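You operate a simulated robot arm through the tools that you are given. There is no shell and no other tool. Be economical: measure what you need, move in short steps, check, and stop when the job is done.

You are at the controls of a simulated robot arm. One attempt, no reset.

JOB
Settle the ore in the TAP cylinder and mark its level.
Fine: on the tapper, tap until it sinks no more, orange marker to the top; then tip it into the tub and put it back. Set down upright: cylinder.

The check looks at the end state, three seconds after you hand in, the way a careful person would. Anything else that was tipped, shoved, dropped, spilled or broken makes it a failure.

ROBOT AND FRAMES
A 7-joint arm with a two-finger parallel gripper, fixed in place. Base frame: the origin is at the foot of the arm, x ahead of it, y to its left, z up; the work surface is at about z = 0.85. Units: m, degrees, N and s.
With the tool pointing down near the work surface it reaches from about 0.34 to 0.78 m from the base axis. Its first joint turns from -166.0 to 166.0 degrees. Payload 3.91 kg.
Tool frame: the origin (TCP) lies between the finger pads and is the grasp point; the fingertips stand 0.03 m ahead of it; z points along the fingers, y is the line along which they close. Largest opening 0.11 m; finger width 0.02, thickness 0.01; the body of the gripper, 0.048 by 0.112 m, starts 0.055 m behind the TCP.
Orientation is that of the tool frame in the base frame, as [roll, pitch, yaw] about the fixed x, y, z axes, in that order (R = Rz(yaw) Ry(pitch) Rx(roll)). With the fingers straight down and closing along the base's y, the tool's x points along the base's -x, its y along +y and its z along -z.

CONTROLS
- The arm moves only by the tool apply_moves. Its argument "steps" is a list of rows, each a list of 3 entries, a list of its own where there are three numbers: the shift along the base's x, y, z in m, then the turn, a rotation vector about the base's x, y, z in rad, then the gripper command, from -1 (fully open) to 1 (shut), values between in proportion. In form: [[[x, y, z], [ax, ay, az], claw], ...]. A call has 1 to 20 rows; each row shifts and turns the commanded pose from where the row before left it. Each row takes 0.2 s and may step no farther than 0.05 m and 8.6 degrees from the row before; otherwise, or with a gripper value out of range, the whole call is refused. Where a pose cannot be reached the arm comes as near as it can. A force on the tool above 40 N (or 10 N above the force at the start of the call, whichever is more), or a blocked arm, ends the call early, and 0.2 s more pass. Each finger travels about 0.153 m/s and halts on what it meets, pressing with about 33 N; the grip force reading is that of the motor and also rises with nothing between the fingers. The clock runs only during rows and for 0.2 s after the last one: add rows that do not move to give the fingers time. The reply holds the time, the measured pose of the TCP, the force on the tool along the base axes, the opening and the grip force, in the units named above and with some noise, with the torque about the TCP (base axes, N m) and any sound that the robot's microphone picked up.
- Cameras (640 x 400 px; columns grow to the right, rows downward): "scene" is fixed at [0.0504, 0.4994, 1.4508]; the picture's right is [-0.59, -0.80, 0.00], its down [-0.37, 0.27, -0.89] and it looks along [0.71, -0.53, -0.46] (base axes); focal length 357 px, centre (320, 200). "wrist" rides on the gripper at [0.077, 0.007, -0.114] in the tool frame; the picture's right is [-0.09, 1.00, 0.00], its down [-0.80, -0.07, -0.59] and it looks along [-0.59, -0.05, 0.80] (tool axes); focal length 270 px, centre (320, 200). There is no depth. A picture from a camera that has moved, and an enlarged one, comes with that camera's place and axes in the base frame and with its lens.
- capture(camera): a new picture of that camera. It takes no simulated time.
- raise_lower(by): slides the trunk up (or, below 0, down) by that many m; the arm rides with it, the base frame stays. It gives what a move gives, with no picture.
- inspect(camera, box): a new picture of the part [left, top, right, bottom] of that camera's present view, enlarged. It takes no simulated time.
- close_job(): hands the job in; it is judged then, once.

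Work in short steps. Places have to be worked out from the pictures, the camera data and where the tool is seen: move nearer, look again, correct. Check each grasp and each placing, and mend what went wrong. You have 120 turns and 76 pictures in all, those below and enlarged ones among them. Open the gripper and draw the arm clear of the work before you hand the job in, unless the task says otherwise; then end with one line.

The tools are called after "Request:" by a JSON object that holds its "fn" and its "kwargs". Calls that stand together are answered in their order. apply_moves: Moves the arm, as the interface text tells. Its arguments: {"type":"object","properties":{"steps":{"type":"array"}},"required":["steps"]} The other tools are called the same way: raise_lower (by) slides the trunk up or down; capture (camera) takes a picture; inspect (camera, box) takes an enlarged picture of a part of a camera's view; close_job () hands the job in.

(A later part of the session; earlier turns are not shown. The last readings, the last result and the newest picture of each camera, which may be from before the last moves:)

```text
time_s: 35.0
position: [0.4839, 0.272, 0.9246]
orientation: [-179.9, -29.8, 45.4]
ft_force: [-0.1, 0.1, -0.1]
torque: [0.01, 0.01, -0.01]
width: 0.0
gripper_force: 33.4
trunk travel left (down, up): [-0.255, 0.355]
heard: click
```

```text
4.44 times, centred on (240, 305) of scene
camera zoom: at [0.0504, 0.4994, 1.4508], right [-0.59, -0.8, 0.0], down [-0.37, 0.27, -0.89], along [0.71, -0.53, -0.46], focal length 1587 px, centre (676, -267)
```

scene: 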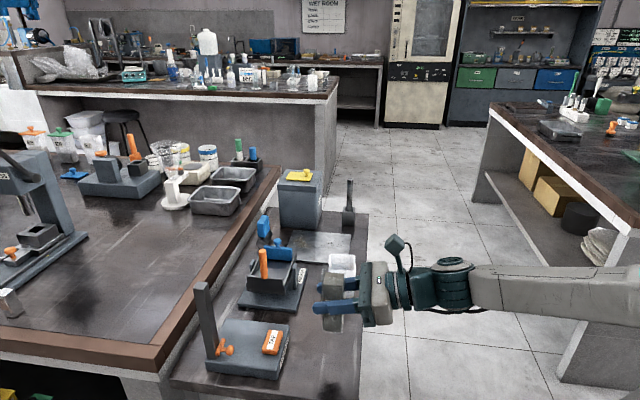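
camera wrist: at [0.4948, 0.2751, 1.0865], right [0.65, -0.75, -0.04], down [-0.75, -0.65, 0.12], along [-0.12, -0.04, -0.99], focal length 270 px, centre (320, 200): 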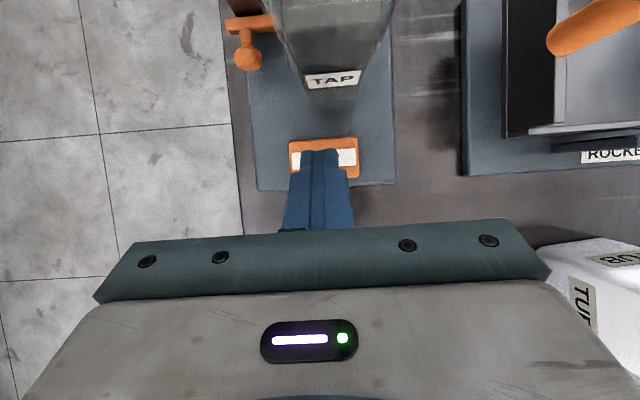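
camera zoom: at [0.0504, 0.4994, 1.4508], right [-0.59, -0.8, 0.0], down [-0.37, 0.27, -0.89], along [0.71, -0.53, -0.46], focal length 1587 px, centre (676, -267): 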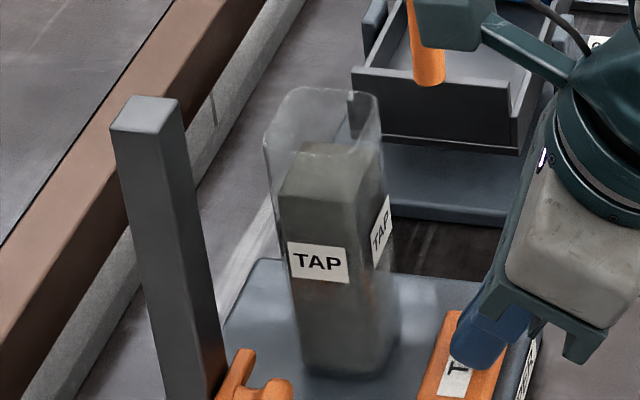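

Each tap sinks the ore visibly. I do more taps, three per call.

Request:
{"fn": "apply_moves", "kwargs": {"steps": [[[0, 0, -0.007], [0, 0, 0], 1], [[0, 0, -0.006], [0, 0, 0], 1], [[0, 0, 0], [0, 0, 0], 1], [[0, 0, 0.006], [0, 0, 0], 1], [[0, 0, 0.007], [0, 0, 0], 1], [[0, 0, 0], [0, 0, 0], 1], [[0, 0, -0.007], [0, 0, 0], 1], [[0, 0, -0.006], [0, 0, 0], 1], [[0, 0, 0], [0, 0, 0], 1], [[0, 0, 0.006], [0, 0, 0], 1], [[0, 0, 0.007], [0, 0, 0], 1], [[0, 0, 0], [0, 0, 0], 1], [[0, 0, -0.007], [0, 0, 0], 1], [[0, 0, -0.006], [0, 0, 0], 1], [[0, 0, 0], [0, 0, 0], 1], [[0, 0, 0.006], [0, 0, 0], 1], [[0, 0, 0.007], [0, 0, 0], 1], [[0, 0, 0], [0, 0, 0], 1]]}}

Request:
{"fn": "inspect", "kwargs": {"camera": "scene", "box": [210, 260, 270, 350]}}

Request:
{"fn": "apply_moves", "kwargs": {"steps": [[[0, 0, -0.007], [0, 0, 0], 1], [[0, 0, -0.006], [0, 0, 0], 1], [[0, 0, 0], [0, 0, 0], 1], [[0, 0, 0.006], [0, 0, 0], 1], [[0, 0, 0.007], [0, 0, 0], 1], [[0, 0, 0], [0, 0, 0], 1], [[0, 0, -0.007], [0, 0, 0], 1], [[0, 0, -0.006], [0, 0, 0], 1], [[0, 0, 0], [0, 0, 0], 1], [[0, 0, 0.006], [0, 0, 0], 1], [[0, 0, 0.007], [0, 0, 0], 1], [[0, 0, 0], [0, 0, 0], 1], [[0, 0, -0.007], [0, 0, 0], 1], [[0, 0, -0.006], [0, 0, 0], 1], [[0, 0, 0], [0, 0, 0], 1], [[0, 0, 0.006], [0, 0, 0], 1], [[0, 0, 0.007], [0, 0, 0], 1], [[0, 0, 0], [0, 0, 0], 1]]}}

Request:
{"fn": "inspect", "kwargs": {"camera": "scene", "box": [210, 260, 270, 350]}}

```text
time_s: 38.8
position: [0.4818, 0.2729, 0.9242]
orientation: [180.0, -29.8, 45.3]
ft_force: [-1.0, -1.0, 1.2]
torque: [-0.01, -0.01, -0.01]
width: 0.0
gripper_force: 33.3
trunk travel left (down, up): [-0.255, 0.355]
heard: click, click, click
```

```text
4.44 times, centred on (240, 305) of scene
camera zoom: at [0.0504, 0.4994, 1.4508], right [-0.59, -0.8, 0.0], down [-0.37, 0.27, -0.89], along [0.71, -0.53, -0.46], focal length 1587 px, centre (676, -267)
```

zoom: 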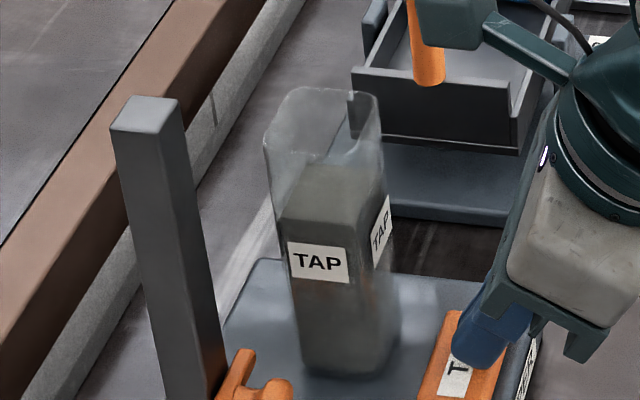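

```text
time_s: 42.6
position: [0.4823, 0.2705, 0.9256]
orientation: [-180.0, -29.8, 45.4]
ft_force: [-0.2, -0.4, -0.7]
torque: [0.01, 0.0, -0.05]
width: 0.0
gripper_force: 32.7
trunk travel left (down, up): [-0.255, 0.355]
heard: click, click, click
```

```text
4.44 times, centred on (240, 305) of scene
camera zoom: at [0.0504, 0.4994, 1.4508], right [-0.59, -0.8, 0.0], down [-0.37, 0.27, -0.89], along [0.71, -0.53, -0.46], focal length 1587 px, centre (676, -267)
```

zoom: 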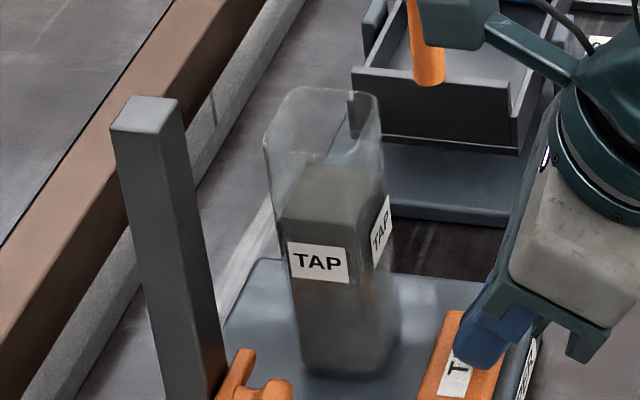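

Eight taps heard; the level did not change between the 5th and 8th, so it is settled (ore top ≈0.966). Next the marker: I back off, tilt to 30° below horizontal and look at the knob from its own side.

Request:
{"fn": "apply_moves", "kwargs": {"steps": [[[-0.01, -0.01, 0.02], [0, 0, 0], 1], [[-0.01, -0.005, 0.02], [0.0926, -0.0926, 0], 1], [[-0.01, 0.01, 0.01], [0.0926, -0.0926, 0], 0.7], [[-0.01, 0.013, 0], [0.0926, -0.0926, 0], 0.27], [[0, 0.013, 0], [0.0926, -0.0926, 0], 0.27], [[0, 0, 0], [0, 0, 0], 0.27]]}}

Request:
{"fn": "capture", "kwargs": {"camera": "wrist"}}

```text
time_s: 44.0
position: [0.4418, 0.2947, 0.9755]
orientation: [179.4, -60.0, 45.8]
ft_force: [0.7, 0.8, 0.0]
torque: [-0.02, 0.01, 0.03]
width: 0.0401
gripper_force: 0.0
trunk travel left (down, up): [-0.255, 0.355]
```

```text
34 pictures are left
camera wrist: at [0.4031, 0.246, 1.1], right [0.68, -0.73, -0.07], down [-0.69, -0.6, -0.4], along [0.25, 0.32, -0.92], focal length 270 px, centre (320, 200)
```

wrist: 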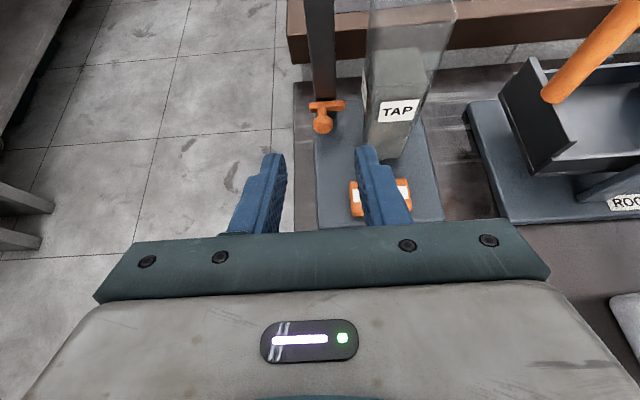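

Request:
{"fn": "inspect", "kwargs": {"camera": "wrist", "box": [280, 60, 440, 170]}}

Request:
{"fn": "inspect", "kwargs": {"camera": "scene", "box": [190, 270, 280, 370]}}

```text
3.64 times, centred on (360, 115) of wrist
camera zoom: at [0.4031, 0.246, 1.1], right [0.68, -0.73, -0.07], down [-0.69, -0.6, -0.4], along [0.25, 0.32, -0.92], focal length 983 px, centre (174, 509)
```

zoom: 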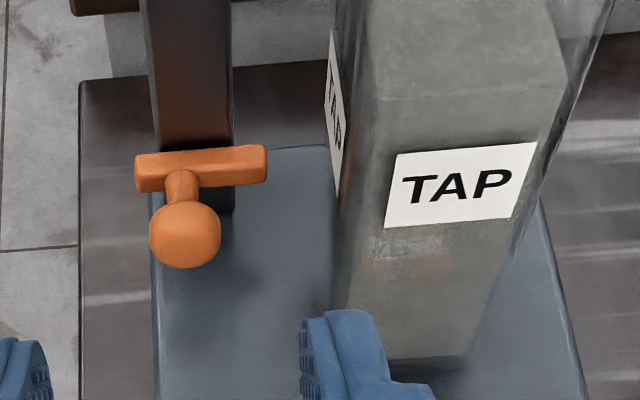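

```text
4.00 times, centred on (235, 320) of scene
camera zoom: at [0.0504, 0.4994, 1.4508], right [-0.59, -0.8, 0.0], down [-0.37, 0.27, -0.89], along [0.71, -0.53, -0.46], focal length 1428 px, centre (660, -280)
```

zoom: 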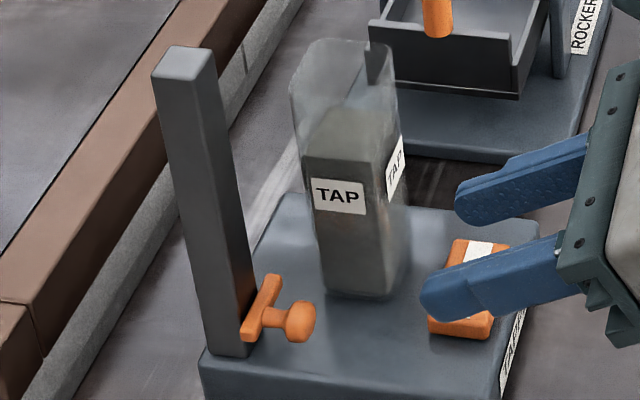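

Knob: ≈(s 0.618 along the diagonal, w 0.106), z ≈0.907, ~19 mm diameter. I narrow the fingers to 30 mm and move to a pre-grasp in front of it.

Request:
{"fn": "apply_moves", "kwargs": {"steps": [[[0.0141, 0.0129, -0.0152], [0, 0, 0], 0.4545], [[0.0141, 0.0129, -0.0152], [0, 0, 0], 0.4545], [[0.0141, 0.0129, -0.0152], [0, 0, 0], 0.4545], [[0, 0, 0], [0, 0, 0], 0.4545]]}}

Request:
{"fn": "inspect", "kwargs": {"camera": "wrist", "box": [240, 60, 440, 240]}}

Request:
{"fn": "inspect", "kwargs": {"camera": "scene", "box": [190, 270, 280, 370]}}

```text
time_s: 45.0
position: [0.4844, 0.3332, 0.9287]
orientation: [179.6, -59.8, 45.7]
ft_force: [0.0, 0.5, -0.1]
torque: [0.01, 0.0, 0.0]
width: 0.0303
gripper_force: 0.1
trunk travel left (down, up): [-0.255, 0.355]
```

```text
2.22 times, centred on (340, 150) of wrist
camera zoom: at [0.4462, 0.2851, 1.0526], right [0.68, -0.73, -0.07], down [-0.69, -0.6, -0.4], along [0.25, 0.32, -0.92], focal length 601 px, centre (276, 311)
```

zoom: 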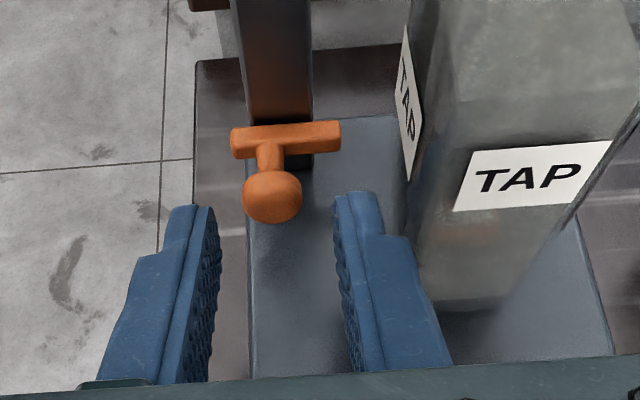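

```text
4.00 times, centred on (235, 320) of scene
camera zoom: at [0.0504, 0.4994, 1.4508], right [-0.59, -0.8, 0.0], down [-0.37, 0.27, -0.89], along [0.71, -0.53, -0.46], focal length 1428 px, centre (660, -280)
```

zoom: 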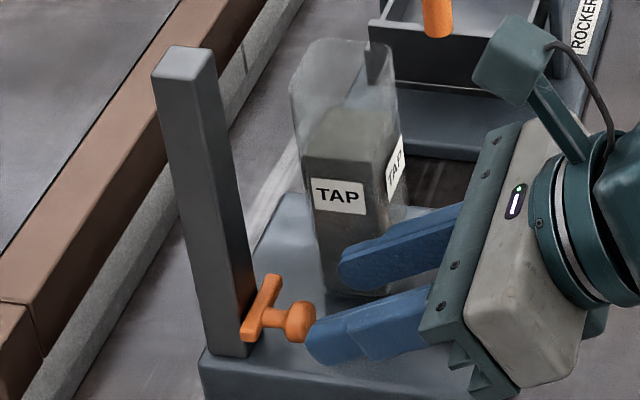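

Lined up. I advance 26 mm along the finger direction and close gently on the knob.

Request:
{"fn": "apply_moves", "kwargs": {"steps": [[[0.005, 0.0057, -0.0043], [0, 0, 0], 0.4545], [[0.005, 0.0057, -0.0043], [0, 0, 0], 0.4545], [[0.005, 0.0054, -0.0043], [0, 0, 0], 0.4545], [[0, 0, 0], [0, 0, 0], 0.4545]]}}

Request:
{"fn": "inspect", "kwargs": {"camera": "wrist", "box": [240, 60, 440, 240]}}

Request:
{"fn": "inspect", "kwargs": {"camera": "scene", "box": [190, 270, 280, 370]}}

```text
time_s: 46.0
position: [0.5003, 0.3487, 0.9157]
orientation: [179.6, -59.9, 45.6]
ft_force: [0.2, -0.7, -0.3]
torque: [0.04, 0.01, -0.01]
width: 0.0302
gripper_force: 0.0
trunk travel left (down, up): [-0.255, 0.355]
```

```text
2.22 times, centred on (340, 150) of wrist
camera zoom: at [0.4612, 0.3008, 1.0399], right [0.68, -0.73, -0.07], down [-0.69, -0.6, -0.4], along [0.25, 0.32, -0.92], focal length 601 px, centre (276, 311)
```

zoom: 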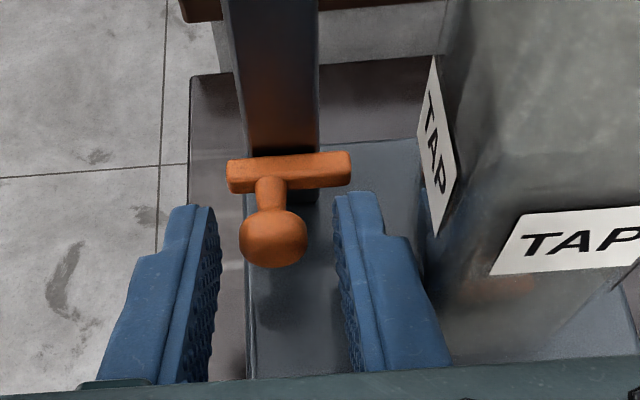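

```text
4.00 times, centred on (235, 320) of scene
camera zoom: at [0.0504, 0.4994, 1.4508], right [-0.59, -0.8, 0.0], down [-0.37, 0.27, -0.89], along [0.71, -0.53, -0.46], focal length 1428 px, centre (660, -280)
```

zoom: 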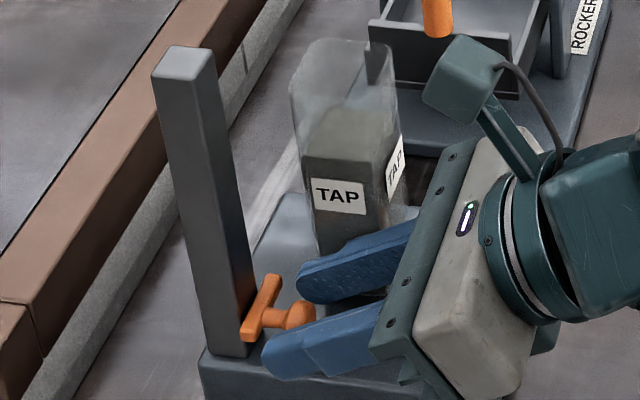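

Knob is between the pads. Closing.

Request:
{"fn": "apply_moves", "kwargs": {"steps": [[[0, 0, 0], [0, 0, 0], 0.6], [[0, 0, 0], [0, 0, 0], 0.75], [[0, 0, 0], [0, 0, 0], 0.85], [[0, 0, 0], [0, 0, 0], 0.85]]}}

Request:
{"fn": "apply_moves", "kwargs": {"steps": [[[0, 0, 0.004], [0, 0, 0], 0.85], [[0, 0, 0.004], [0, 0, 0], 0.85], [[0, 0, 0], [0, 0, 0], 0.85]]}}

Request:
{"fn": "inspect", "kwargs": {"camera": "scene", "box": [190, 270, 280, 370]}}

```text
time_s: 47.0
position: [0.4988, 0.3488, 0.9158]
orientation: [179.6, -59.9, 45.8]
ft_force: [-1.4, 1.5, -0.5]
torque: [0.04, 0.05, 0.06]
width: 0.0142
gripper_force: 45.0
trunk travel left (down, up): [-0.255, 0.355]
```

```text
time_s: 47.8
position: [0.4996, 0.3491, 0.925]
orientation: [179.7, -60.0, 45.7]
ft_force: [-5.7, -0.6, -0.8]
torque: [-0.1, 0.18, 0.08]
width: 0.0142
gripper_force: 45.5
trunk travel left (down, up): [-0.255, 0.355]
```

```text
4.00 times, centred on (235, 320) of scene
camera zoom: at [0.0504, 0.4994, 1.4508], right [-0.59, -0.8, 0.0], down [-0.37, 0.27, -0.89], along [0.71, -0.53, -0.46], focal length 1428 px, centre (660, -280)
```

zoom: 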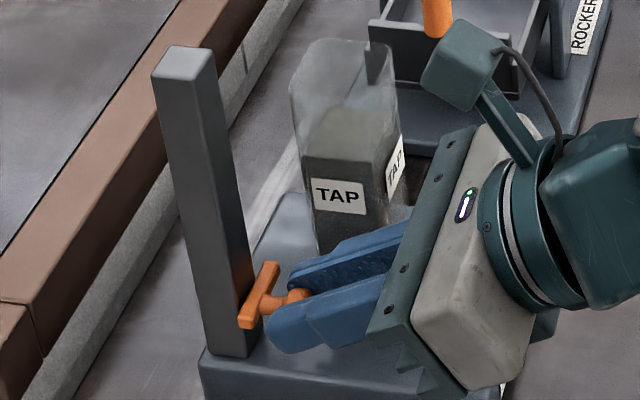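

The marker slides up with the gripper. I raise it most of the way (another ~45 mm), then compare heights.

Request:
{"fn": "apply_moves", "kwargs": {"steps": [[[0, 0, 0.009], [0, 0, 0], 0.85], [[0, 0, 0.009], [0, 0, 0], 0.85], [[0, 0, 0.009], [0, 0, 0], 0.85], [[0, 0, 0.009], [0, 0, 0], 0.85], [[0, 0, 0.009], [0, 0, 0], 0.85], [[0, 0, 0], [0, 0, 0], 0.85]]}}

Request:
{"fn": "inspect", "kwargs": {"camera": "scene", "box": [190, 270, 280, 370]}}

Request:
{"fn": "inspect", "kwargs": {"camera": "wrist", "box": [240, 0, 480, 240]}}

```text
time_s: 49.2
position: [0.499, 0.3498, 0.9712]
orientation: [179.5, -59.9, 45.6]
ft_force: [-3.7, 0.2, -0.6]
torque: [0.07, 0.0, 0.03]
width: 0.0144
gripper_force: 45.5
trunk travel left (down, up): [-0.255, 0.355]
```

```text
4.00 times, centred on (235, 320) of scene
camera zoom: at [0.0504, 0.4994, 1.4508], right [-0.59, -0.8, 0.0], down [-0.37, 0.27, -0.89], along [0.71, -0.53, -0.46], focal length 1428 px, centre (660, -280)
```

zoom: 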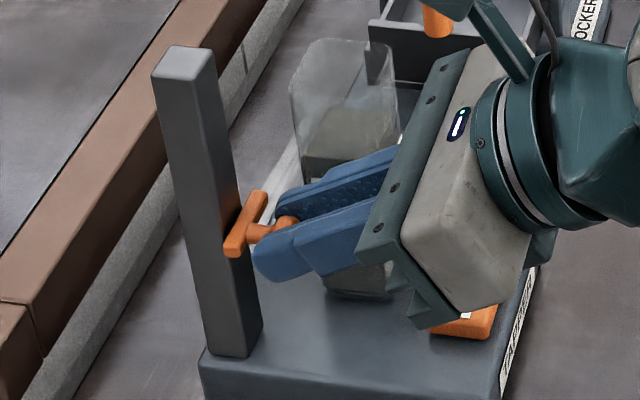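

```text
1.67 times, centred on (360, 120) of wrist
camera zoom: at [0.4607, 0.3011, 1.0936], right [0.68, -0.73, -0.07], down [-0.69, -0.6, -0.4], along [0.25, 0.32, -0.92], focal length 450 px, centre (253, 333)
```

zoom: 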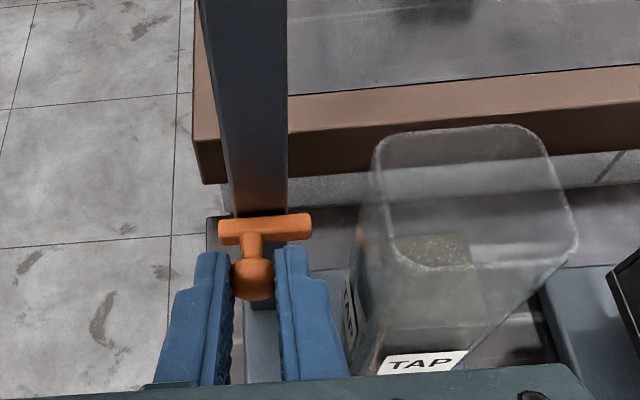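

Marker is near the estimated level (~0.966). I nudge it up 4 mm, release, retreat and get a near-horizontal view to compare marker and ore level directly.

Request:
{"fn": "apply_moves", "kwargs": {"steps": [[[0, 0, 0.004], [0, 0, 0], 0.85], [[0, 0, 0], [0, 0, 0], 0.85], [[0, 0, 0], [0, 0, 0], 0.6], [[0, 0, 0], [0, 0, 0], 0.4545], [[0, 0, 0], [0, 0, 0], 0.4545]]}}

Request:
{"fn": "apply_moves", "kwargs": {"steps": [[[-0.006, -0.006, 0.005], [0, 0, 0], 0.4545], [[-0.006, -0.006, 0.005], [0, 0, 0], 0.4545], [[-0.012, -0.012, 0.0], [0, 0, 0], 0.4545], [[-0.018, -0.018, 0], [0, 0, 0], 0.3], [[-0.018, -0.018, 0], [0.1, -0.1, 0], 0], [[-0.01, -0.018, 0], [0.1, -0.1, 0], -0.5], [[-0.008, -0.018, 0], [0.1, -0.1, 0], -1], [[0, -0.014, -0.012], [0.1, -0.1, 0], -1], [[0, -0.01, -0.012], [0.035, -0.035, 0], -1], [[0, 0, 0], [0, 0, 0], -1]]}}

Request:
{"fn": "capture", "kwargs": {"camera": "wrist"}}

```text
time_s: 50.4
position: [0.4982, 0.3497, 0.9743]
orientation: [179.5, -60.0, 45.7]
ft_force: [0.0, -0.2, -0.1]
torque: [0.01, 0.0, 0.0]
width: 0.03
gripper_force: 0.0
trunk travel left (down, up): [-0.255, 0.355]
```

```text
time_s: 52.6
position: [0.4342, 0.2333, 0.9679]
orientation: [3.6, -84.8, -138.4]
ft_force: [1.3, 0.7, 0.3]
torque: [-0.01, -0.01, -0.02]
width: 0.1099
gripper_force: 0.0
out of reach, approached as far as the arm can: row 9
trunk travel left (down, up): [-0.255, 0.355]
```

```text
24 pictures are left
camera wrist: at [0.3529, 0.1415, 1.0339], right [0.71, -0.7, -0.08], down [-0.41, -0.32, -0.85], along [0.57, 0.64, -0.52], focal length 270 px, centre (320, 200)
```

wrist: 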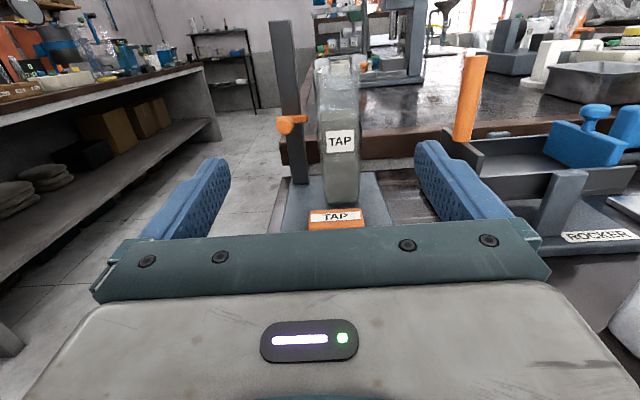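

Request:
{"fn": "inspect", "kwargs": {"camera": "wrist", "box": [255, 40, 385, 220]}}

```text
2.22 times, centred on (320, 130) of wrist
camera zoom: at [0.3529, 0.1415, 1.0339], right [0.71, -0.7, -0.08], down [-0.41, -0.32, -0.85], along [0.57, 0.64, -0.52], focal length 601 px, centre (320, 356)
```

zoom: 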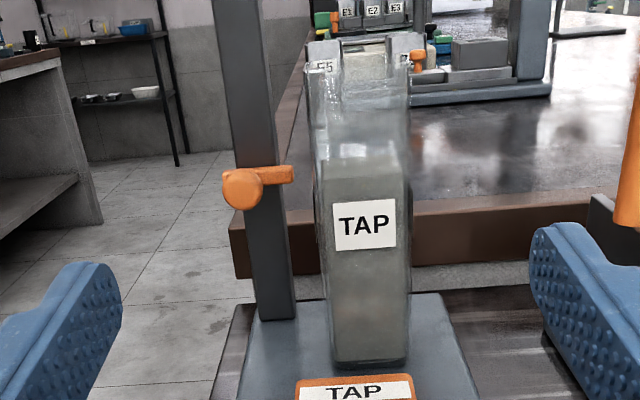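

Request:
{"fn": "inspect", "kwargs": {"camera": "wrist", "box": [285, 50, 365, 140]}}

```text
4.44 times, centred on (325, 95) of wrist
camera zoom: at [0.3529, 0.1415, 1.0339], right [0.71, -0.7, -0.08], down [-0.41, -0.32, -0.85], along [0.57, 0.64, -0.52], focal length 1201 px, centre (298, 667)
```

zoom: 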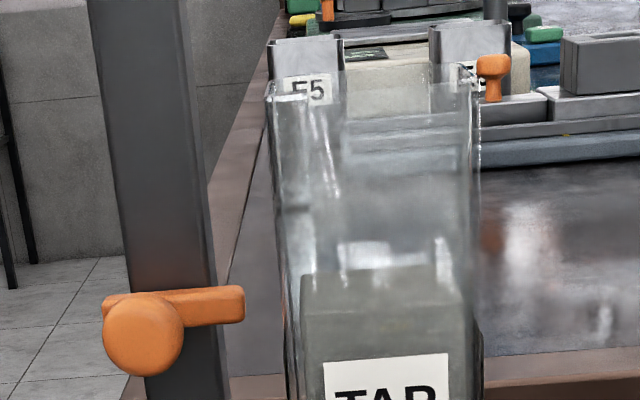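

Direct comparison: marker centre ≈0.960, ore top ≈0.968 (both ore edges agree). I go back to the knob to raise it 8 mm more.

Request:
{"fn": "apply_moves", "kwargs": {"steps": [[[0.0, 0.02, 0.005], [-0.0869, 0.0869, 0], 0.0], [[0.0, 0.02, 0.005], [-0.0869, 0.0869, 0], 0.4545], [[0.005, 0.02, 0.005], [-0.0869, 0.0869, 0], 0.4545], [[0.0099, 0.0097, 0.002], [-0.0869, 0.0869, 0], 0.4545], [[0.0099, 0.0097, 0], [-0.0869, 0.0869, 0], 0.4545], [[0.015, 0.0133, 0], [0, 0, 0], 0.4545], [[0, 0, 0], [0, 0, 0], 0.4545]]}}

Request:
{"fn": "inspect", "kwargs": {"camera": "wrist", "box": [240, 60, 440, 240]}}

```text
time_s: 54.2
position: [0.4693, 0.3244, 0.9847]
orientation: [-179.7, -63.0, 45.8]
ft_force: [-0.1, -0.6, -0.6]
torque: [-0.02, -0.02, 0.01]
width: 0.03
gripper_force: 0.2
out of reach, approached as far as the arm can: row 5
trunk travel left (down, up): [-0.255, 0.355]
```

```text
2.22 times, centred on (340, 150) of wrist
camera zoom: at [0.4263, 0.2706, 1.1049], right [0.69, -0.72, -0.08], down [-0.67, -0.59, -0.44], along [0.27, 0.36, -0.89], focal length 601 px, centre (276, 311)
```

zoom: 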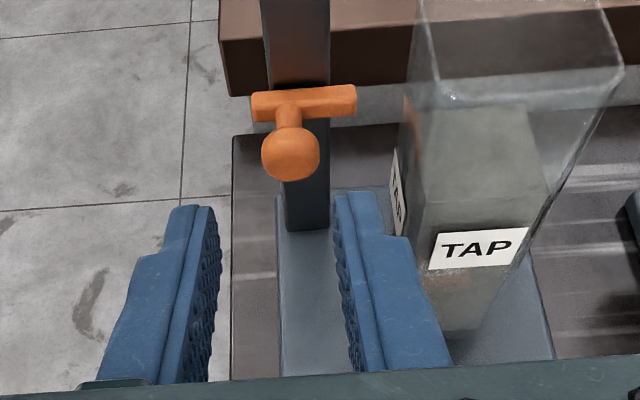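

Knob slightly right of the axis; I correct and advance to the earlier grasp pose.

Request:
{"fn": "apply_moves", "kwargs": {"steps": [[[0.0065, 0.0026, 0.0], [0, 0, 0], 0.4545], [[0.008, 0.0073, -0.0035], [0, 0, 0], 0.4545], [[0.008, 0.0073, -0.0035], [0, 0, 0], 0.4545], [[0.0077, 0.0074, -0.0035], [0, 0, 0], 0.4545], [[0, 0, 0], [0, 0, 0], 0.4545]]}}

Request:
{"fn": "inspect", "kwargs": {"camera": "wrist", "box": [240, 60, 440, 240]}}

```text
time_s: 55.4
position: [0.4982, 0.3497, 0.9741]
orientation: [-179.5, -62.9, 45.7]
ft_force: [0.5, 0.0, -0.6]
torque: [0.05, 0.03, -0.02]
width: 0.03
gripper_force: 0.1
trunk travel left (down, up): [-0.255, 0.355]
```

```text
2.22 times, centred on (340, 150) of wrist
camera zoom: at [0.4561, 0.2947, 1.0943], right [0.69, -0.72, -0.08], down [-0.67, -0.59, -0.44], along [0.27, 0.36, -0.89], focal length 601 px, centre (276, 311)
```

zoom: 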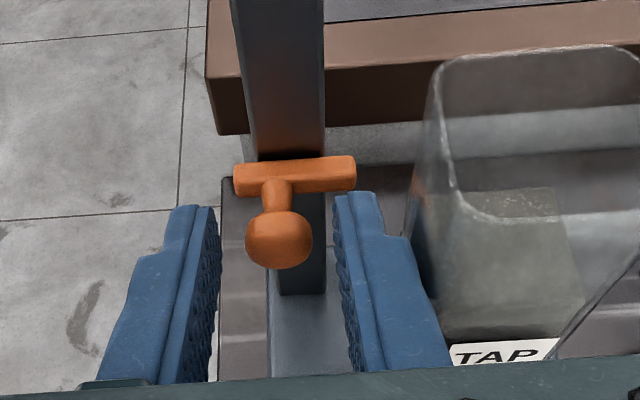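

Knob between the pads again. Close, raise 8 mm, and read.

Request:
{"fn": "apply_moves", "kwargs": {"steps": [[[0, 0, 0], [0, 0, 0], 0.6], [[0, 0, 0], [0, 0, 0], 0.75], [[0, 0, 0], [0, 0, 0], 0.85], [[0, 0, 0], [0, 0, 0], 0.85]]}}

Request:
{"fn": "apply_moves", "kwargs": {"steps": [[[0, 0, 0.004], [0, 0, 0], 0.85], [[0, 0, 0.004], [0, 0, 0], 0.85], [[0, 0, 0], [0, 0, 0], 0.85]]}}

```text
time_s: 56.4
position: [0.4978, 0.3482, 0.9735]
orientation: [-179.6, -63.0, 45.6]
ft_force: [3.1, -1.3, 0.1]
torque: [0.01, -0.07, -0.05]
width: 0.0143
gripper_force: 45.1
trunk travel left (down, up): [-0.255, 0.355]
```

```text
time_s: 57.2
position: [0.4974, 0.3479, 0.9819]
orientation: [-179.7, -62.9, 45.6]
ft_force: [5.0, 0.2, -0.3]
torque: [0.05, -0.07, -0.03]
width: 0.0143
gripper_force: 45.4
trunk travel left (down, up): [-0.255, 0.355]
```

Marker raised 8 mm. Release, retreat, and take a verification view from in front of the cylinder.

Request:
{"fn": "apply_moves", "kwargs": {"steps": [[[0, 0, 0], [0, 0, 0], 0.6], [[0, 0, 0], [0, 0, 0], 0.4545], [[0, 0, 0], [0, 0, 0], 0.4545], [[-0.006, -0.006, 0.004], [0, 0, 0], 0.4545], [[-0.012, -0.012, 0.003], [0, 0, 0], 0.4545], [[-0.018, -0.018, 0], [0, 0, 0], 0.4545], [[-0.018, -0.018, 0], [0.074, -0.074, 0], 0.2], [[-0.018, -0.018, 0], [0.074, -0.074, 0], -0.1], [[0.012, -0.022, 0], [0.074, -0.074, 0], -0.5], [[0.012, -0.022, -0.008], [0.074, -0.074, 0], -1], [[0, 0, -0.01], [0, 0, 0], -1], [[0, 0, 0], [0, 0, 0], -1]]}}

Request:
{"fn": "inspect", "kwargs": {"camera": "wrist", "box": [265, 30, 365, 150]}}

```text
time_s: 59.8
position: [0.4487, 0.2333, 0.9715]
orientation: [175.4, -87.0, 50.6]
ft_force: [-0.3, -0.2, 0.1]
torque: [0.02, 0.01, 0.01]
width: 0.11
gripper_force: 0.1
trunk travel left (down, up): [-0.255, 0.355]
```

```text
3.33 times, centred on (315, 90) of wrist
camera zoom: at [0.376, 0.1476, 1.0539], right [0.71, -0.7, -0.08], down [-0.49, -0.41, -0.77], along [0.5, 0.59, -0.63], focal length 901 px, centre (337, 567)
```

zoom: 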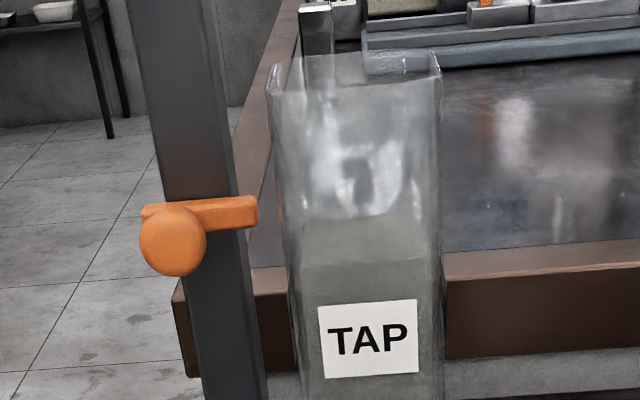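

All three measures now agree (marker and ore both ≈0.970). Now I fetch the cylinder, gripping a bit lower (z≈0.935) and with a narrow opening to stay clear of the marker. First align.

Request:
{"fn": "apply_moves", "kwargs": {"steps": [[[0.004, -0.004, -0.012], [-0.03, 0.03, 0], -0.3], [[0, 0, -0.012], [-0.03, 0.03, 0], 0.0], [[0, 0, -0.0125], [0, 0, 0], 0.0], [[0.012, 0.012, 0], [0, 0, 0], 0.0], [[0.012, 0.012, 0], [0, 0, 0], 0.0], [[0, 0, 0], [0, 0, 0], 0.0]]}}

Request:
{"fn": "capture", "kwargs": {"camera": "wrist"}}

```text
time_s: 61.2
position: [0.4786, 0.2521, 0.9364]
orientation: [178.8, -82.1, 47.2]
ft_force: [0.4, 0.5, -1.1]
torque: [0.02, 0.04, 0.0]
width: 0.0549
gripper_force: 0.1
trunk travel left (down, up): [-0.255, 0.355]
```

```text
18 pictures are left
camera wrist: at [0.4118, 0.1734, 1.0269], right [0.71, -0.7, -0.08], down [-0.54, -0.46, -0.71], along [0.46, 0.55, -0.7], focal length 270 px, centre (320, 200)
```

wrist: 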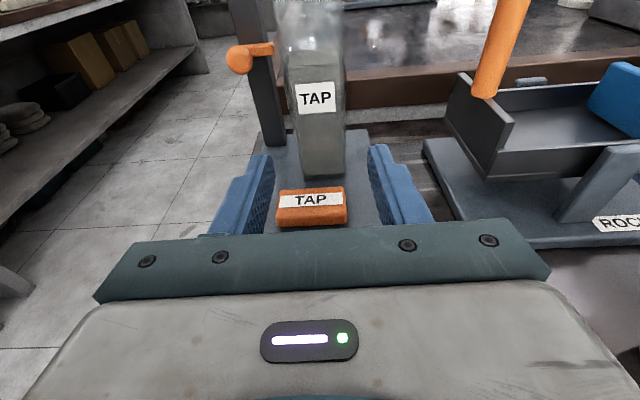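

Aligned. Advance to the cylinder and close on it.

Request:
{"fn": "apply_moves", "kwargs": {"steps": [[[0.016, 0.0175, 0], [0, 0, 0], 0.0], [[0.016, 0.0175, 0], [0, 0, 0], 0.0], [[0.016, 0.017, 0], [0, 0, 0], 0.0], [[0.0165, 0.0165, 0], [0, 0, 0], 0.0], [[0, 0, 0], [0, 0, 0], 0.0]]}}

Request:
{"fn": "capture", "kwargs": {"camera": "wrist"}}

```text
time_s: 62.4
position: [0.542, 0.3193, 0.9351]
orientation: [178.7, -82.1, 47.1]
ft_force: [-0.2, -0.3, 0.6]
torque: [-0.03, 0.02, -0.03]
width: 0.0551
gripper_force: 0.1
trunk travel left (down, up): [-0.255, 0.355]
```

```text
17 pictures are left
camera wrist: at [0.4751, 0.2404, 1.0251], right [0.71, -0.7, -0.08], down [-0.54, -0.46, -0.71], along [0.46, 0.55, -0.7], focal length 270 px, centre (320, 200)
```

wrist: 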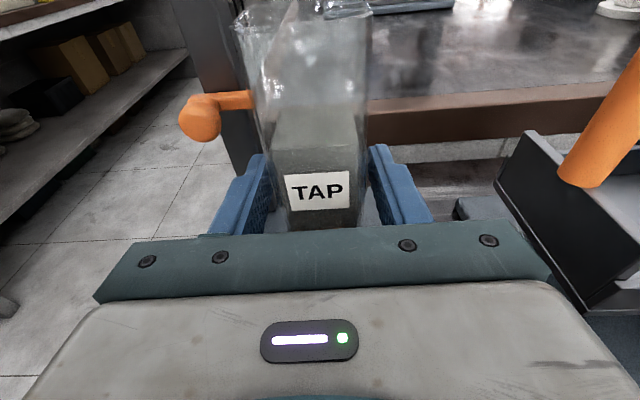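

Cylinder centred between pads. Close, lift slightly, shift back and away from the marker, then lift high.

Request:
{"fn": "apply_moves", "kwargs": {"steps": [[[0, 0, 0], [0, 0, 0], 0.2], [[0, 0, 0], [0, 0, 0], 0.4], [[0, 0, 0], [0, 0, 0], 0.6], [[0, 0, 0], [0, 0, 0], 0.6], [[0, 0, 0], [0, 0, 0], 0.6]]}}

Request:
{"fn": "apply_moves", "kwargs": {"steps": [[[0, 0, 0.004], [0, 0, 0], 0.6], [[0, 0, 0.005], [0, 0, 0], 0.6], [[-0.003, -0.011, 0], [0, 0, 0], 0.6], [[-0.004, -0.012, 0], [0, 0, 0], 0.6], [[0, 0, 0.015], [0, 0, 0], 0.6], [[0, 0, 0.02], [0, 0, 0], 0.6], [[0, 0, 0.025], [0, 0, 0], 0.6], [[0, 0, 0.025], [0, 0, 0], 0.6], [[0, 0, 0.02], [0, 0, 0], 0.6], [[0, 0, 0], [0, 0, 0], 0.6]]}}

Request:
{"fn": "capture", "kwargs": {"camera": "scene"}}

```text
time_s: 63.6
position: [0.542, 0.3197, 0.9333]
orientation: [178.8, -82.0, 47.2]
ft_force: [0.8, -0.1, 0.7]
torque: [0.03, 0.0, 0.01]
width: 0.0399
gripper_force: 32.7
trunk travel left (down, up): [-0.255, 0.355]
```

```text
time_s: 65.8
position: [0.5351, 0.2963, 1.048]
orientation: [178.7, -82.1, 47.3]
ft_force: [-0.4, -0.8, -2.4]
torque: [0.0, 0.01, -0.04]
width: 0.0397
gripper_force: 32.9
trunk travel left (down, up): [-0.255, 0.355]
```

```text
16 pictures are left
```

scene: 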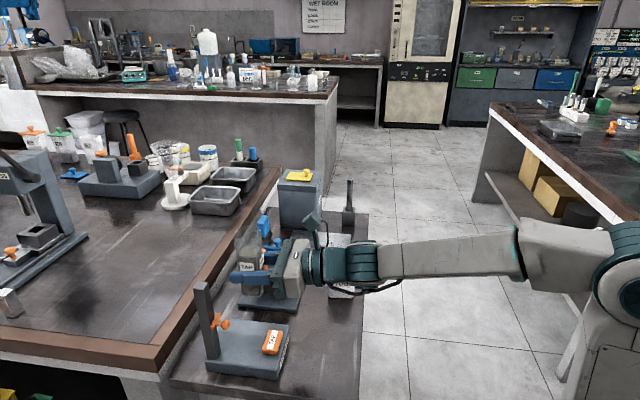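

Cylinder held, marker stays. The roll range suggests tipping toward −v, so I'll pour from the far side of the tub (tub centre ≈(0.571, 0.056), top ≈0.93). I carry it there, first back off the tapper and then across.

Request:
{"fn": "apply_moves", "kwargs": {"steps": [[[-0.02, -0.02, 0], [0, 0, 0], 0.6], [[-0.02, -0.02, 0], [0, 0, 0], 0.6], [[-0.02, -0.02, 0], [0, 0, 0], 0.6], [[-0.02, -0.02, 0], [0, 0, 0], 0.6], [[-0.02, -0.02, 0], [0, 0, 0], 0.6], [[-0.018, -0.018, 0], [0, 0, 0], 0.6], [[0.018, -0.018, 0], [0, 0, 0], 0.6], [[0.02, -0.02, 0], [0, 0, 0], 0.6], [[0.02, -0.02, 0], [0, 0, 0], 0.6], [[0.02, -0.02, 0], [0, 0, 0], 0.6], [[0.02, -0.02, 0], [0, 0, 0], 0.6], [[0.02, -0.02, 0], [0, 0, 0], 0.6], [[0.02, -0.02, 0], [0, 0, 0], 0.6], [[0.02, -0.02, 0], [0, 0, 0], 0.6], [[0.02, -0.02, 0], [0, 0, 0], 0.6], [[0, 0, 0], [0, 0, 0], 0.6]]}}

Request:
{"fn": "capture", "kwargs": {"camera": "wrist"}}

Request:
{"fn": "inspect", "kwargs": {"camera": "scene", "box": [280, 210, 440, 330]}}

```text
time_s: 69.2
position: [0.5967, 0.0024, 1.048]
orientation: [178.9, -82.1, 47.2]
ft_force: [0.0, 0.6, -2.8]
torque: [-0.04, -0.01, 0.0]
width: 0.0396
gripper_force: 32.6
trunk travel left (down, up): [-0.255, 0.355]
```

```text
15 pictures are left
camera wrist: at [0.529, -0.0778, 1.14], right [0.71, -0.7, -0.08], down [-0.54, -0.46, -0.71], along [0.46, 0.55, -0.7], focal length 270 px, centre (320, 200)
```

wrist: 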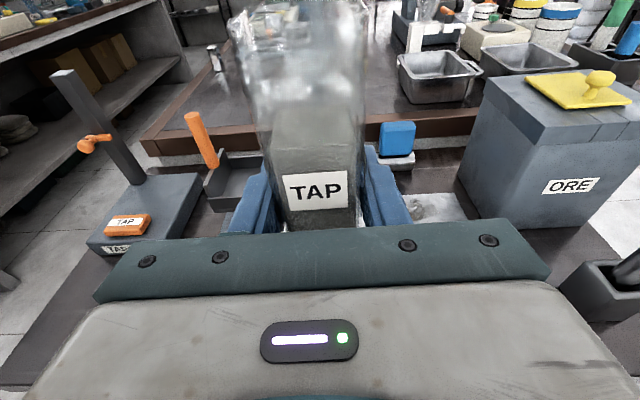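

```text
3.33 times, centred on (360, 270) of scene
camera zoom: at [0.0504, 0.4994, 1.4508], right [-0.59, -0.8, 0.0], down [-0.37, 0.27, -0.89], along [0.71, -0.53, -0.46], focal length 1190 px, centre (187, -33)
```

zoom: 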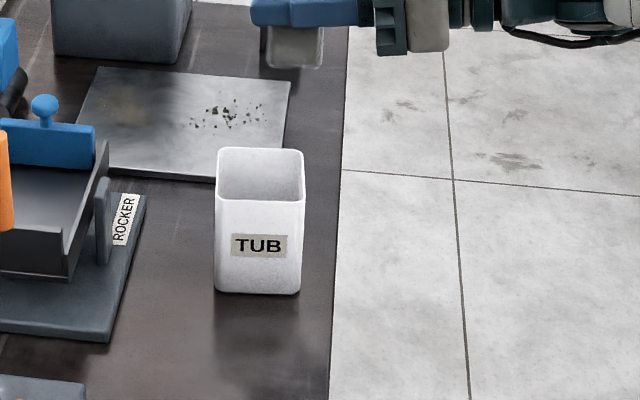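

Tub re-measured: centre about s=0.437, w=0.357 (diagonal coordinates). I move to the pouring position and roll the first 45°.

Request:
{"fn": "apply_moves", "kwargs": {"steps": [[[0.0073, 0.011, -0.02], [0, 0, 0], 0.6], [[0.0073, 0.011, -0.023], [0, 0, 0], 0.6], [[0, 0, 0], [0, 0, 0], 0.6], [[0, 0, 0], [-0.0917, -0.0917, 0.0182], 0.6], [[0, 0, 0], [-0.0917, -0.0917, 0.0182], 0.6], [[0, 0, 0], [-0.0917, -0.0917, 0.0182], 0.6], [[0, 0, 0], [-0.0917, -0.0917, 0.0182], 0.6], [[0, 0, 0], [0, 0, 0], 0.6]]}}

Request:
{"fn": "inspect", "kwargs": {"camera": "scene", "box": [280, 210, 440, 330]}}

```text
time_s: 71.0
position: [0.61, 0.0224, 1.0049]
orientation: [106.3, -58.6, 121.8]
ft_force: [-0.5, 0.6, -2.3]
torque: [-0.01, -0.03, -0.04]
width: 0.0401
gripper_force: 32.8
trunk travel left (down, up): [-0.255, 0.355]
```

```text
3.33 times, centred on (360, 270) of scene
camera zoom: at [0.0504, 0.4994, 1.4508], right [-0.59, -0.8, 0.0], down [-0.37, 0.27, -0.89], along [0.71, -0.53, -0.46], focal length 1190 px, centre (187, -33)
```

zoom: 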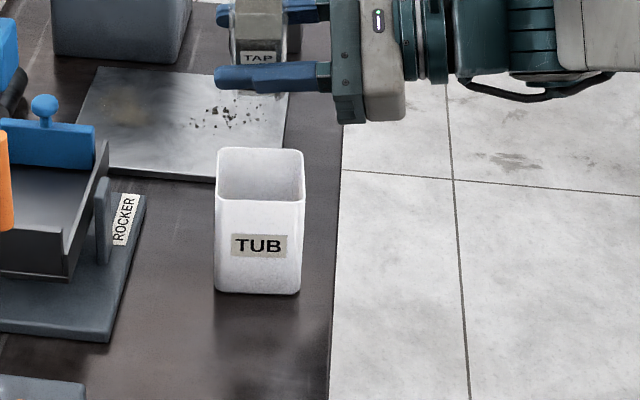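

Cylinder is aligned with the tub columnwise. I roll on to ~65° and look.

Request:
{"fn": "apply_moves", "kwargs": {"steps": [[[0, 0, 0], [-0.07, -0.07, 0.0139], 0.6], [[0, 0, 0], [-0.07, -0.07, 0.0139], 0.6], [[0, 0, 0], [-0.07, -0.07, 0.0139], 0.6], [[0, 0, 0], [-0.07, -0.07, 0.0139], 0.6], [[0, 0, 0], [-0.07, -0.07, 0.0139], 0.6], [[0, 0, 0], [-0.07, -0.07, 0.0139], 0.6], [[0, 0, 0], [0, 0, 0], 0.6]]}}

Request:
{"fn": "inspect", "kwargs": {"camera": "scene", "box": [280, 180, 440, 300]}}

```text
time_s: 72.6
position: [0.6094, 0.0237, 1.0065]
orientation: [99.7, -25.0, 131.4]
ft_force: [0.4, 0.3, -2.3]
torque: [-0.02, 0.02, -0.01]
width: 0.0397
gripper_force: 33.0
trunk travel left (down, up): [-0.255, 0.355]
```

```text
3.33 times, centred on (360, 240) of scene
camera zoom: at [0.0504, 0.4994, 1.4508], right [-0.59, -0.8, 0.0], down [-0.37, 0.27, -0.89], along [0.71, -0.53, -0.46], focal length 1190 px, centre (187, 67)
```

zoom: 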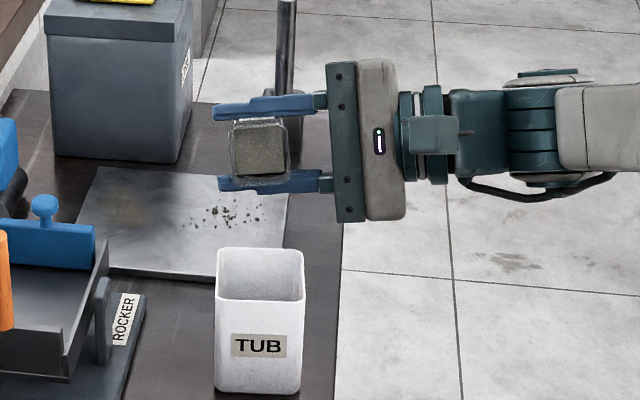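

The ore is still inside, mouth facing the tub side. To allow for throw I shift 2 cm outward and a bit lower, then roll on slowly to about 90°.

Request:
{"fn": "apply_moves", "kwargs": {"steps": [[[0.014, -0.014, -0.02], [0, 0, 0], 0.6], [[0, 0, 0], [-0.051, -0.051, 0.0101], 0.6], [[0, 0, 0], [-0.051, -0.051, 0.0101], 0.6], [[0, 0, 0], [-0.051, -0.051, 0.0101], 0.6], [[0, 0, 0], [-0.051, -0.051, 0.0101], 0.6], [[0, 0, 0], [-0.051, -0.051, 0.0101], 0.6], [[0, 0, 0], [-0.051, -0.051, 0.0101], 0.6], [[0, 0, 0], [0, 0, 0], 0.6]]}}

Request:
{"fn": "inspect", "kwargs": {"camera": "scene", "box": [280, 180, 440, 300]}}

```text
time_s: 74.4
position: [0.6249, 0.0084, 0.9868]
orientation: [98.9, -0.2, 135.1]
ft_force: [0.3, -0.3, -2.0]
torque: [-0.03, 0.0, 0.07]
width: 0.0393
gripper_force: 32.9
trunk travel left (down, up): [-0.255, 0.355]
```

```text
3.33 times, centred on (360, 240) of scene
camera zoom: at [0.0504, 0.4994, 1.4508], right [-0.59, -0.8, 0.0], down [-0.37, 0.27, -0.89], along [0.71, -0.53, -0.46], focal length 1190 px, centre (187, 67)
```

zoom: 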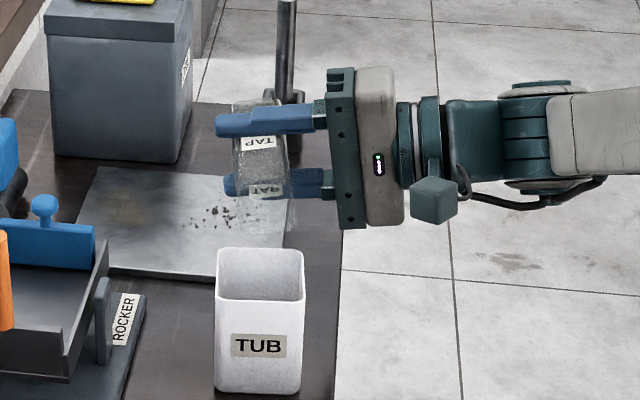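

Still holding at 90°. I roll on to ~140°, keeping the mouth over the tub centre.

Request:
{"fn": "apply_moves", "kwargs": {"steps": [[[-0.0014, 0.0014, 0.002], [-0.061, -0.061, 0.0121], 0.6], [[-0.0014, 0.0014, 0.002], [-0.061, -0.061, 0.0121], 0.6], [[-0.0014, 0.0014, 0.002], [-0.061, -0.061, 0.0121], 0.6], [[-0.0014, 0.0014, 0.002], [-0.061, -0.061, 0.0121], 0.6], [[0, 0, 0], [0, 0, 0], 0.6]]}}

Request:
{"fn": "inspect", "kwargs": {"camera": "scene", "box": [280, 180, 440, 300]}}

```text
time_s: 75.6
position: [0.6185, 0.0153, 0.9935]
orientation: [99.4, 19.6, 138.0]
ft_force: [0.0, 0.8, -1.4]
torque: [0.01, 0.0, -0.02]
width: 0.0395
gripper_force: 32.9
trunk travel left (down, up): [-0.255, 0.355]
```

```text
3.33 times, centred on (360, 240) of scene
camera zoom: at [0.0504, 0.4994, 1.4508], right [-0.59, -0.8, 0.0], down [-0.37, 0.27, -0.89], along [0.71, -0.53, -0.46], focal length 1190 px, centre (187, 67)
```

zoom: 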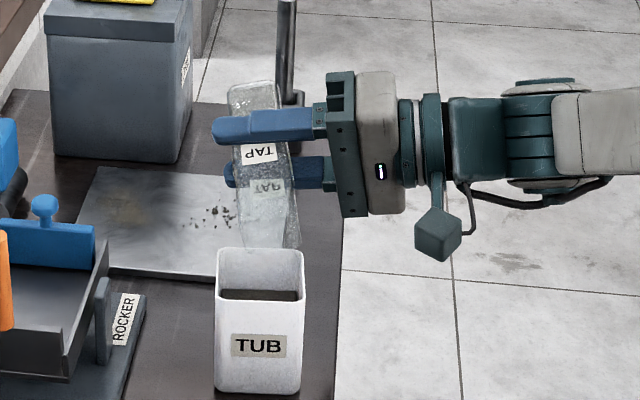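

Ore has gone into the tub with no visible spill. I tip a bit further to empty completely, then check.

Request:
{"fn": "apply_moves", "kwargs": {"steps": [[[-0.0014, 0.0014, 0.002], [-0.061, -0.061, 0.0121], 0.6], [[-0.0014, 0.0014, 0.002], [-0.061, -0.061, 0.0121], 0.6], [[-0.0014, 0.0014, 0.003], [-0.061, -0.061, 0.0121], 0.6], [[-0.0014, 0.0014, 0.003], [-0.061, -0.061, 0.0121], 0.6], [[-0.0014, 0.0014, 0.003], [-0.061, -0.061, 0.0121], 0.6], [[0, 0, 0], [0, 0, 0], 0.6], [[0, 0, 0], [0, 0, 0], 0.6], [[0, 0, 0], [0, 0, 0], 0.6]]}}

Request:
{"fn": "inspect", "kwargs": {"camera": "scene", "box": [300, 190, 400, 300]}}

```text
time_s: 77.4
position: [0.6122, 0.0227, 1.005]
orientation: [102.3, 44.1, 142.9]
ft_force: [-0.5, 0.0, -1.6]
torque: [-0.01, -0.01, 0.04]
width: 0.0397
gripper_force: 32.7
trunk travel left (down, up): [-0.255, 0.355]
```

```text
3.64 times, centred on (350, 245) of scene
camera zoom: at [0.0504, 0.4994, 1.4508], right [-0.59, -0.8, 0.0], down [-0.37, 0.27, -0.89], along [0.71, -0.53, -0.46], focal length 1298 px, centre (211, 36)
```

zoom: 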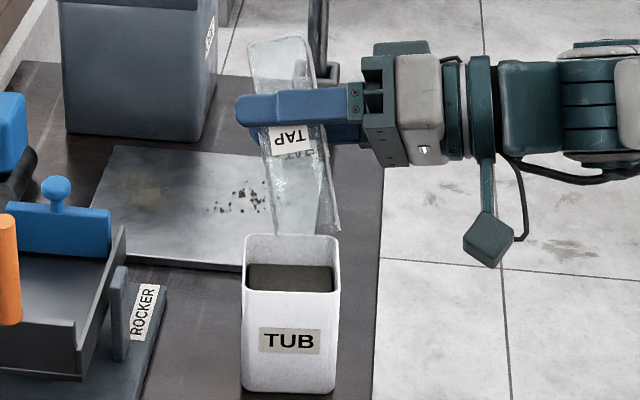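

Cylinder is empty. I raise a little and roll it back upright.

Request:
{"fn": "apply_moves", "kwargs": {"steps": [[[0, 0, 0.02], [0, 0, 0], 0.6], [[0, 0, 0.02], [0.1026, 0.1026, -0.0204], 0.6], [[0, 0, 0], [0.1026, 0.1026, -0.0204], 0.6], [[0, 0, 0], [0.1026, 0.1026, -0.0204], 0.6], [[0, 0, 0], [0.1026, 0.1026, -0.0204], 0.6], [[0, 0, 0], [0.1026, 0.1026, -0.0204], 0.6], [[0, 0, 0], [0.1026, 0.1026, -0.0204], 0.6], [[0, 0, 0], [0.1026, 0.1026, -0.0204], 0.6], [[0, 0, 0], [0.1026, 0.1026, -0.0204], 0.6], [[0, 0, 0], [0.1026, 0.1026, -0.0204], 0.6], [[0, 0, 0], [0.1026, 0.1026, -0.0204], 0.6], [[0, 0, 0], [0.1026, 0.1026, -0.0204], 0.6], [[0, 0, 0], [0.1026, 0.1026, -0.0204], 0.6], [[0, 0, 0], [0.1026, 0.1026, -0.0204], 0.6], [[0, 0, 0], [0.1026, 0.1026, -0.0204], 0.6], [[0, 0, 0], [0.1026, 0.1026, -0.0204], 0.6], [[0, 0, 0], [0.1026, 0.1026, -0.0204], 0.6], [[0, 0, 0], [0, 0, 0], 0.6]]}}

Request:
{"fn": "apply_moves", "kwargs": {"steps": [[[-0.0214, 0.0191, 0], [0, 0, 0], 0.6], [[-0.0214, 0.0191, 0], [0, 0, 0], 0.6], [[-0.0214, 0.0191, 0], [0, 0, 0], 0.6], [[-0.0214, 0.0191, 0], [0, 0, 0], 0.6], [[-0.0214, 0.0191, 0], [0, 0, 0], 0.6], [[-0.0211, 0.0191, 0], [0, 0, 0], 0.6], [[0, 0, 0], [0, 0, 0], 0.6]]}}

Request:
{"fn": "capture", "kwargs": {"camera": "scene"}}

```text
time_s: 81.2
position: [0.6122, 0.0228, 1.0465]
orientation: [179.7, -82.0, 46.2]
ft_force: [-0.1, 0.3, -1.5]
torque: [-0.01, 0.03, -0.02]
width: 0.0395
gripper_force: 33.0
trunk travel left (down, up): [-0.255, 0.355]
```

```text
time_s: 82.8
position: [0.4832, 0.136, 1.0474]
orientation: [178.8, -82.1, 47.1]
ft_force: [0.8, 0.4, -0.6]
torque: [-0.02, 0.01, 0.0]
width: 0.0396
gripper_force: 33.0
trunk travel left (down, up): [-0.255, 0.355]
```

```text
8 pictures are left
```

scene: 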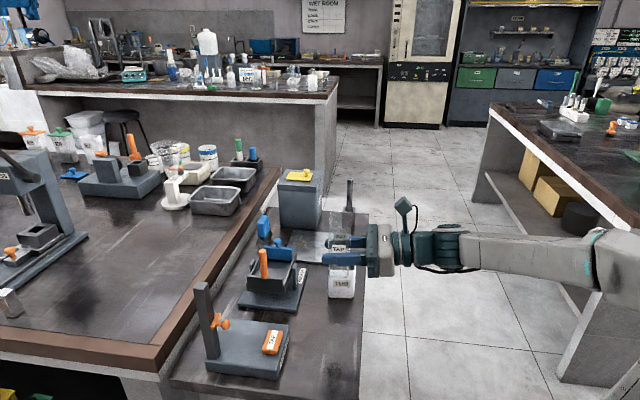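

Upright again above the home spot. I lower toward the bench, stopping ~7 mm short.

Request:
{"fn": "apply_moves", "kwargs": {"steps": [[[0, 0, -0.025], [0, 0, 0], 0.6], [[0, 0, -0.025], [0, 0, 0], 0.6], [[0, 0, -0.025], [0, 0, 0], 0.6], [[0, 0, -0.025], [0, 0, 0], 0.6], [[0, 0, -0.02], [0, 0, 0], 0.6], [[0, 0, -0.014], [0, 0, 0], 0.6], [[0, 0, 0], [0, 0, 0], 0.6]]}}

```text
time_s: 84.4
position: [0.4826, 0.1371, 0.9127]
orientation: [178.8, -82.0, 47.0]
ft_force: [0.3, -0.5, -0.5]
torque: [-0.01, -0.03, -0.01]
width: 0.0394
gripper_force: 33.0
trunk travel left (down, up): [-0.255, 0.355]
```

Request:
{"fn": "apply_moves", "kwargs": {"steps": [[[0.0005, 0, -0.002], [0, 0, 0], 0.6], [[0.0005, 0, -0.002], [0, 0, 0], 0.6], [[0, 0, -0.002], [0, 0, 0], 0.6], [[0, 0, 0], [0, 0, 0], 0.6]]}}

Request:
{"fn": "apply_moves", "kwargs": {"steps": [[[0, 0, -0.0015], [0, 0, 0], 0.6], [[0, 0, -0.0015], [0, 0, 0], 0.6], [[0, 0, 0], [0, 0, 0], 0.6]]}}

```text
time_s: 85.4
position: [0.4843, 0.1371, 0.9058]
orientation: [179.0, -81.9, 47.1]
ft_force: [0.2, -0.7, -0.1]
torque: [-0.02, 0.02, 0.01]
width: 0.0393
gripper_force: 32.6
trunk travel left (down, up): [-0.255, 0.355]
```

```text
time_s: 86.2
position: [0.4846, 0.1367, 0.9042]
orientation: [179.0, -82.1, 47.1]
ft_force: [0.0, 0.5, 0.8]
torque: [0.0, 0.03, 0.0]
width: 0.0395
gripper_force: 33.3
trunk travel left (down, up): [-0.255, 0.355]
```

Request:
{"fn": "apply_moves", "kwargs": {"steps": [[[0, 0, -0.001], [0, 0, 0], 0.6], [[0, 0, -0.001], [0, 0, 0], 0.6], [[0, 0, 0], [0, 0, 0], 0.6]]}}

```text
time_s: 87.0
position: [0.4843, 0.1359, 0.9035]
orientation: [178.1, -82.3, 47.9]
ft_force: [1.0, 2.4, 17.6]
torque: [0.11, 0.22, -0.03]
width: 0.0395
gripper_force: 32.8
trunk travel left (down, up): [-0.255, 0.355]
```

Contact. I back off 1.5 mm, open, and look.

Request:
{"fn": "apply_moves", "kwargs": {"steps": [[[0, 0, 0.0015], [0, 0, 0], 0.6], [[0, 0, 0], [0, 0, 0], 0.3], [[0, 0, 0], [0, 0, 0], 0.0], [[0, 0, 0], [0, 0, 0], -0.27], [[0, 0, 0], [0, 0, 0], -0.27]]}}

Request:
{"fn": "capture", "kwargs": {"camera": "wrist"}}

```text
time_s: 88.2
position: [0.4838, 0.1358, 0.9029]
orientation: [179.0, -82.0, 47.0]
ft_force: [-0.1, -0.2, 0.4]
torque: [0.01, -0.05, 0.01]
width: 0.0699
gripper_force: 0.1
trunk travel left (down, up): [-0.255, 0.355]
```

```text
7 pictures are left
camera wrist: at [0.4177, 0.057, 0.9945], right [0.71, -0.7, -0.08], down [-0.54, -0.46, -0.71], along [0.46, 0.55, -0.7], focal length 270 px, centre (320, 200)
```

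wrist: 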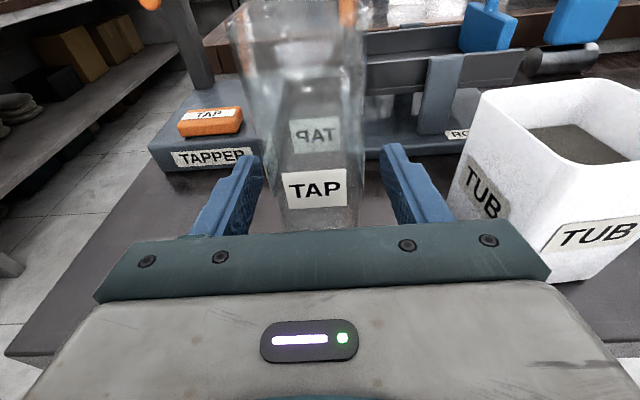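

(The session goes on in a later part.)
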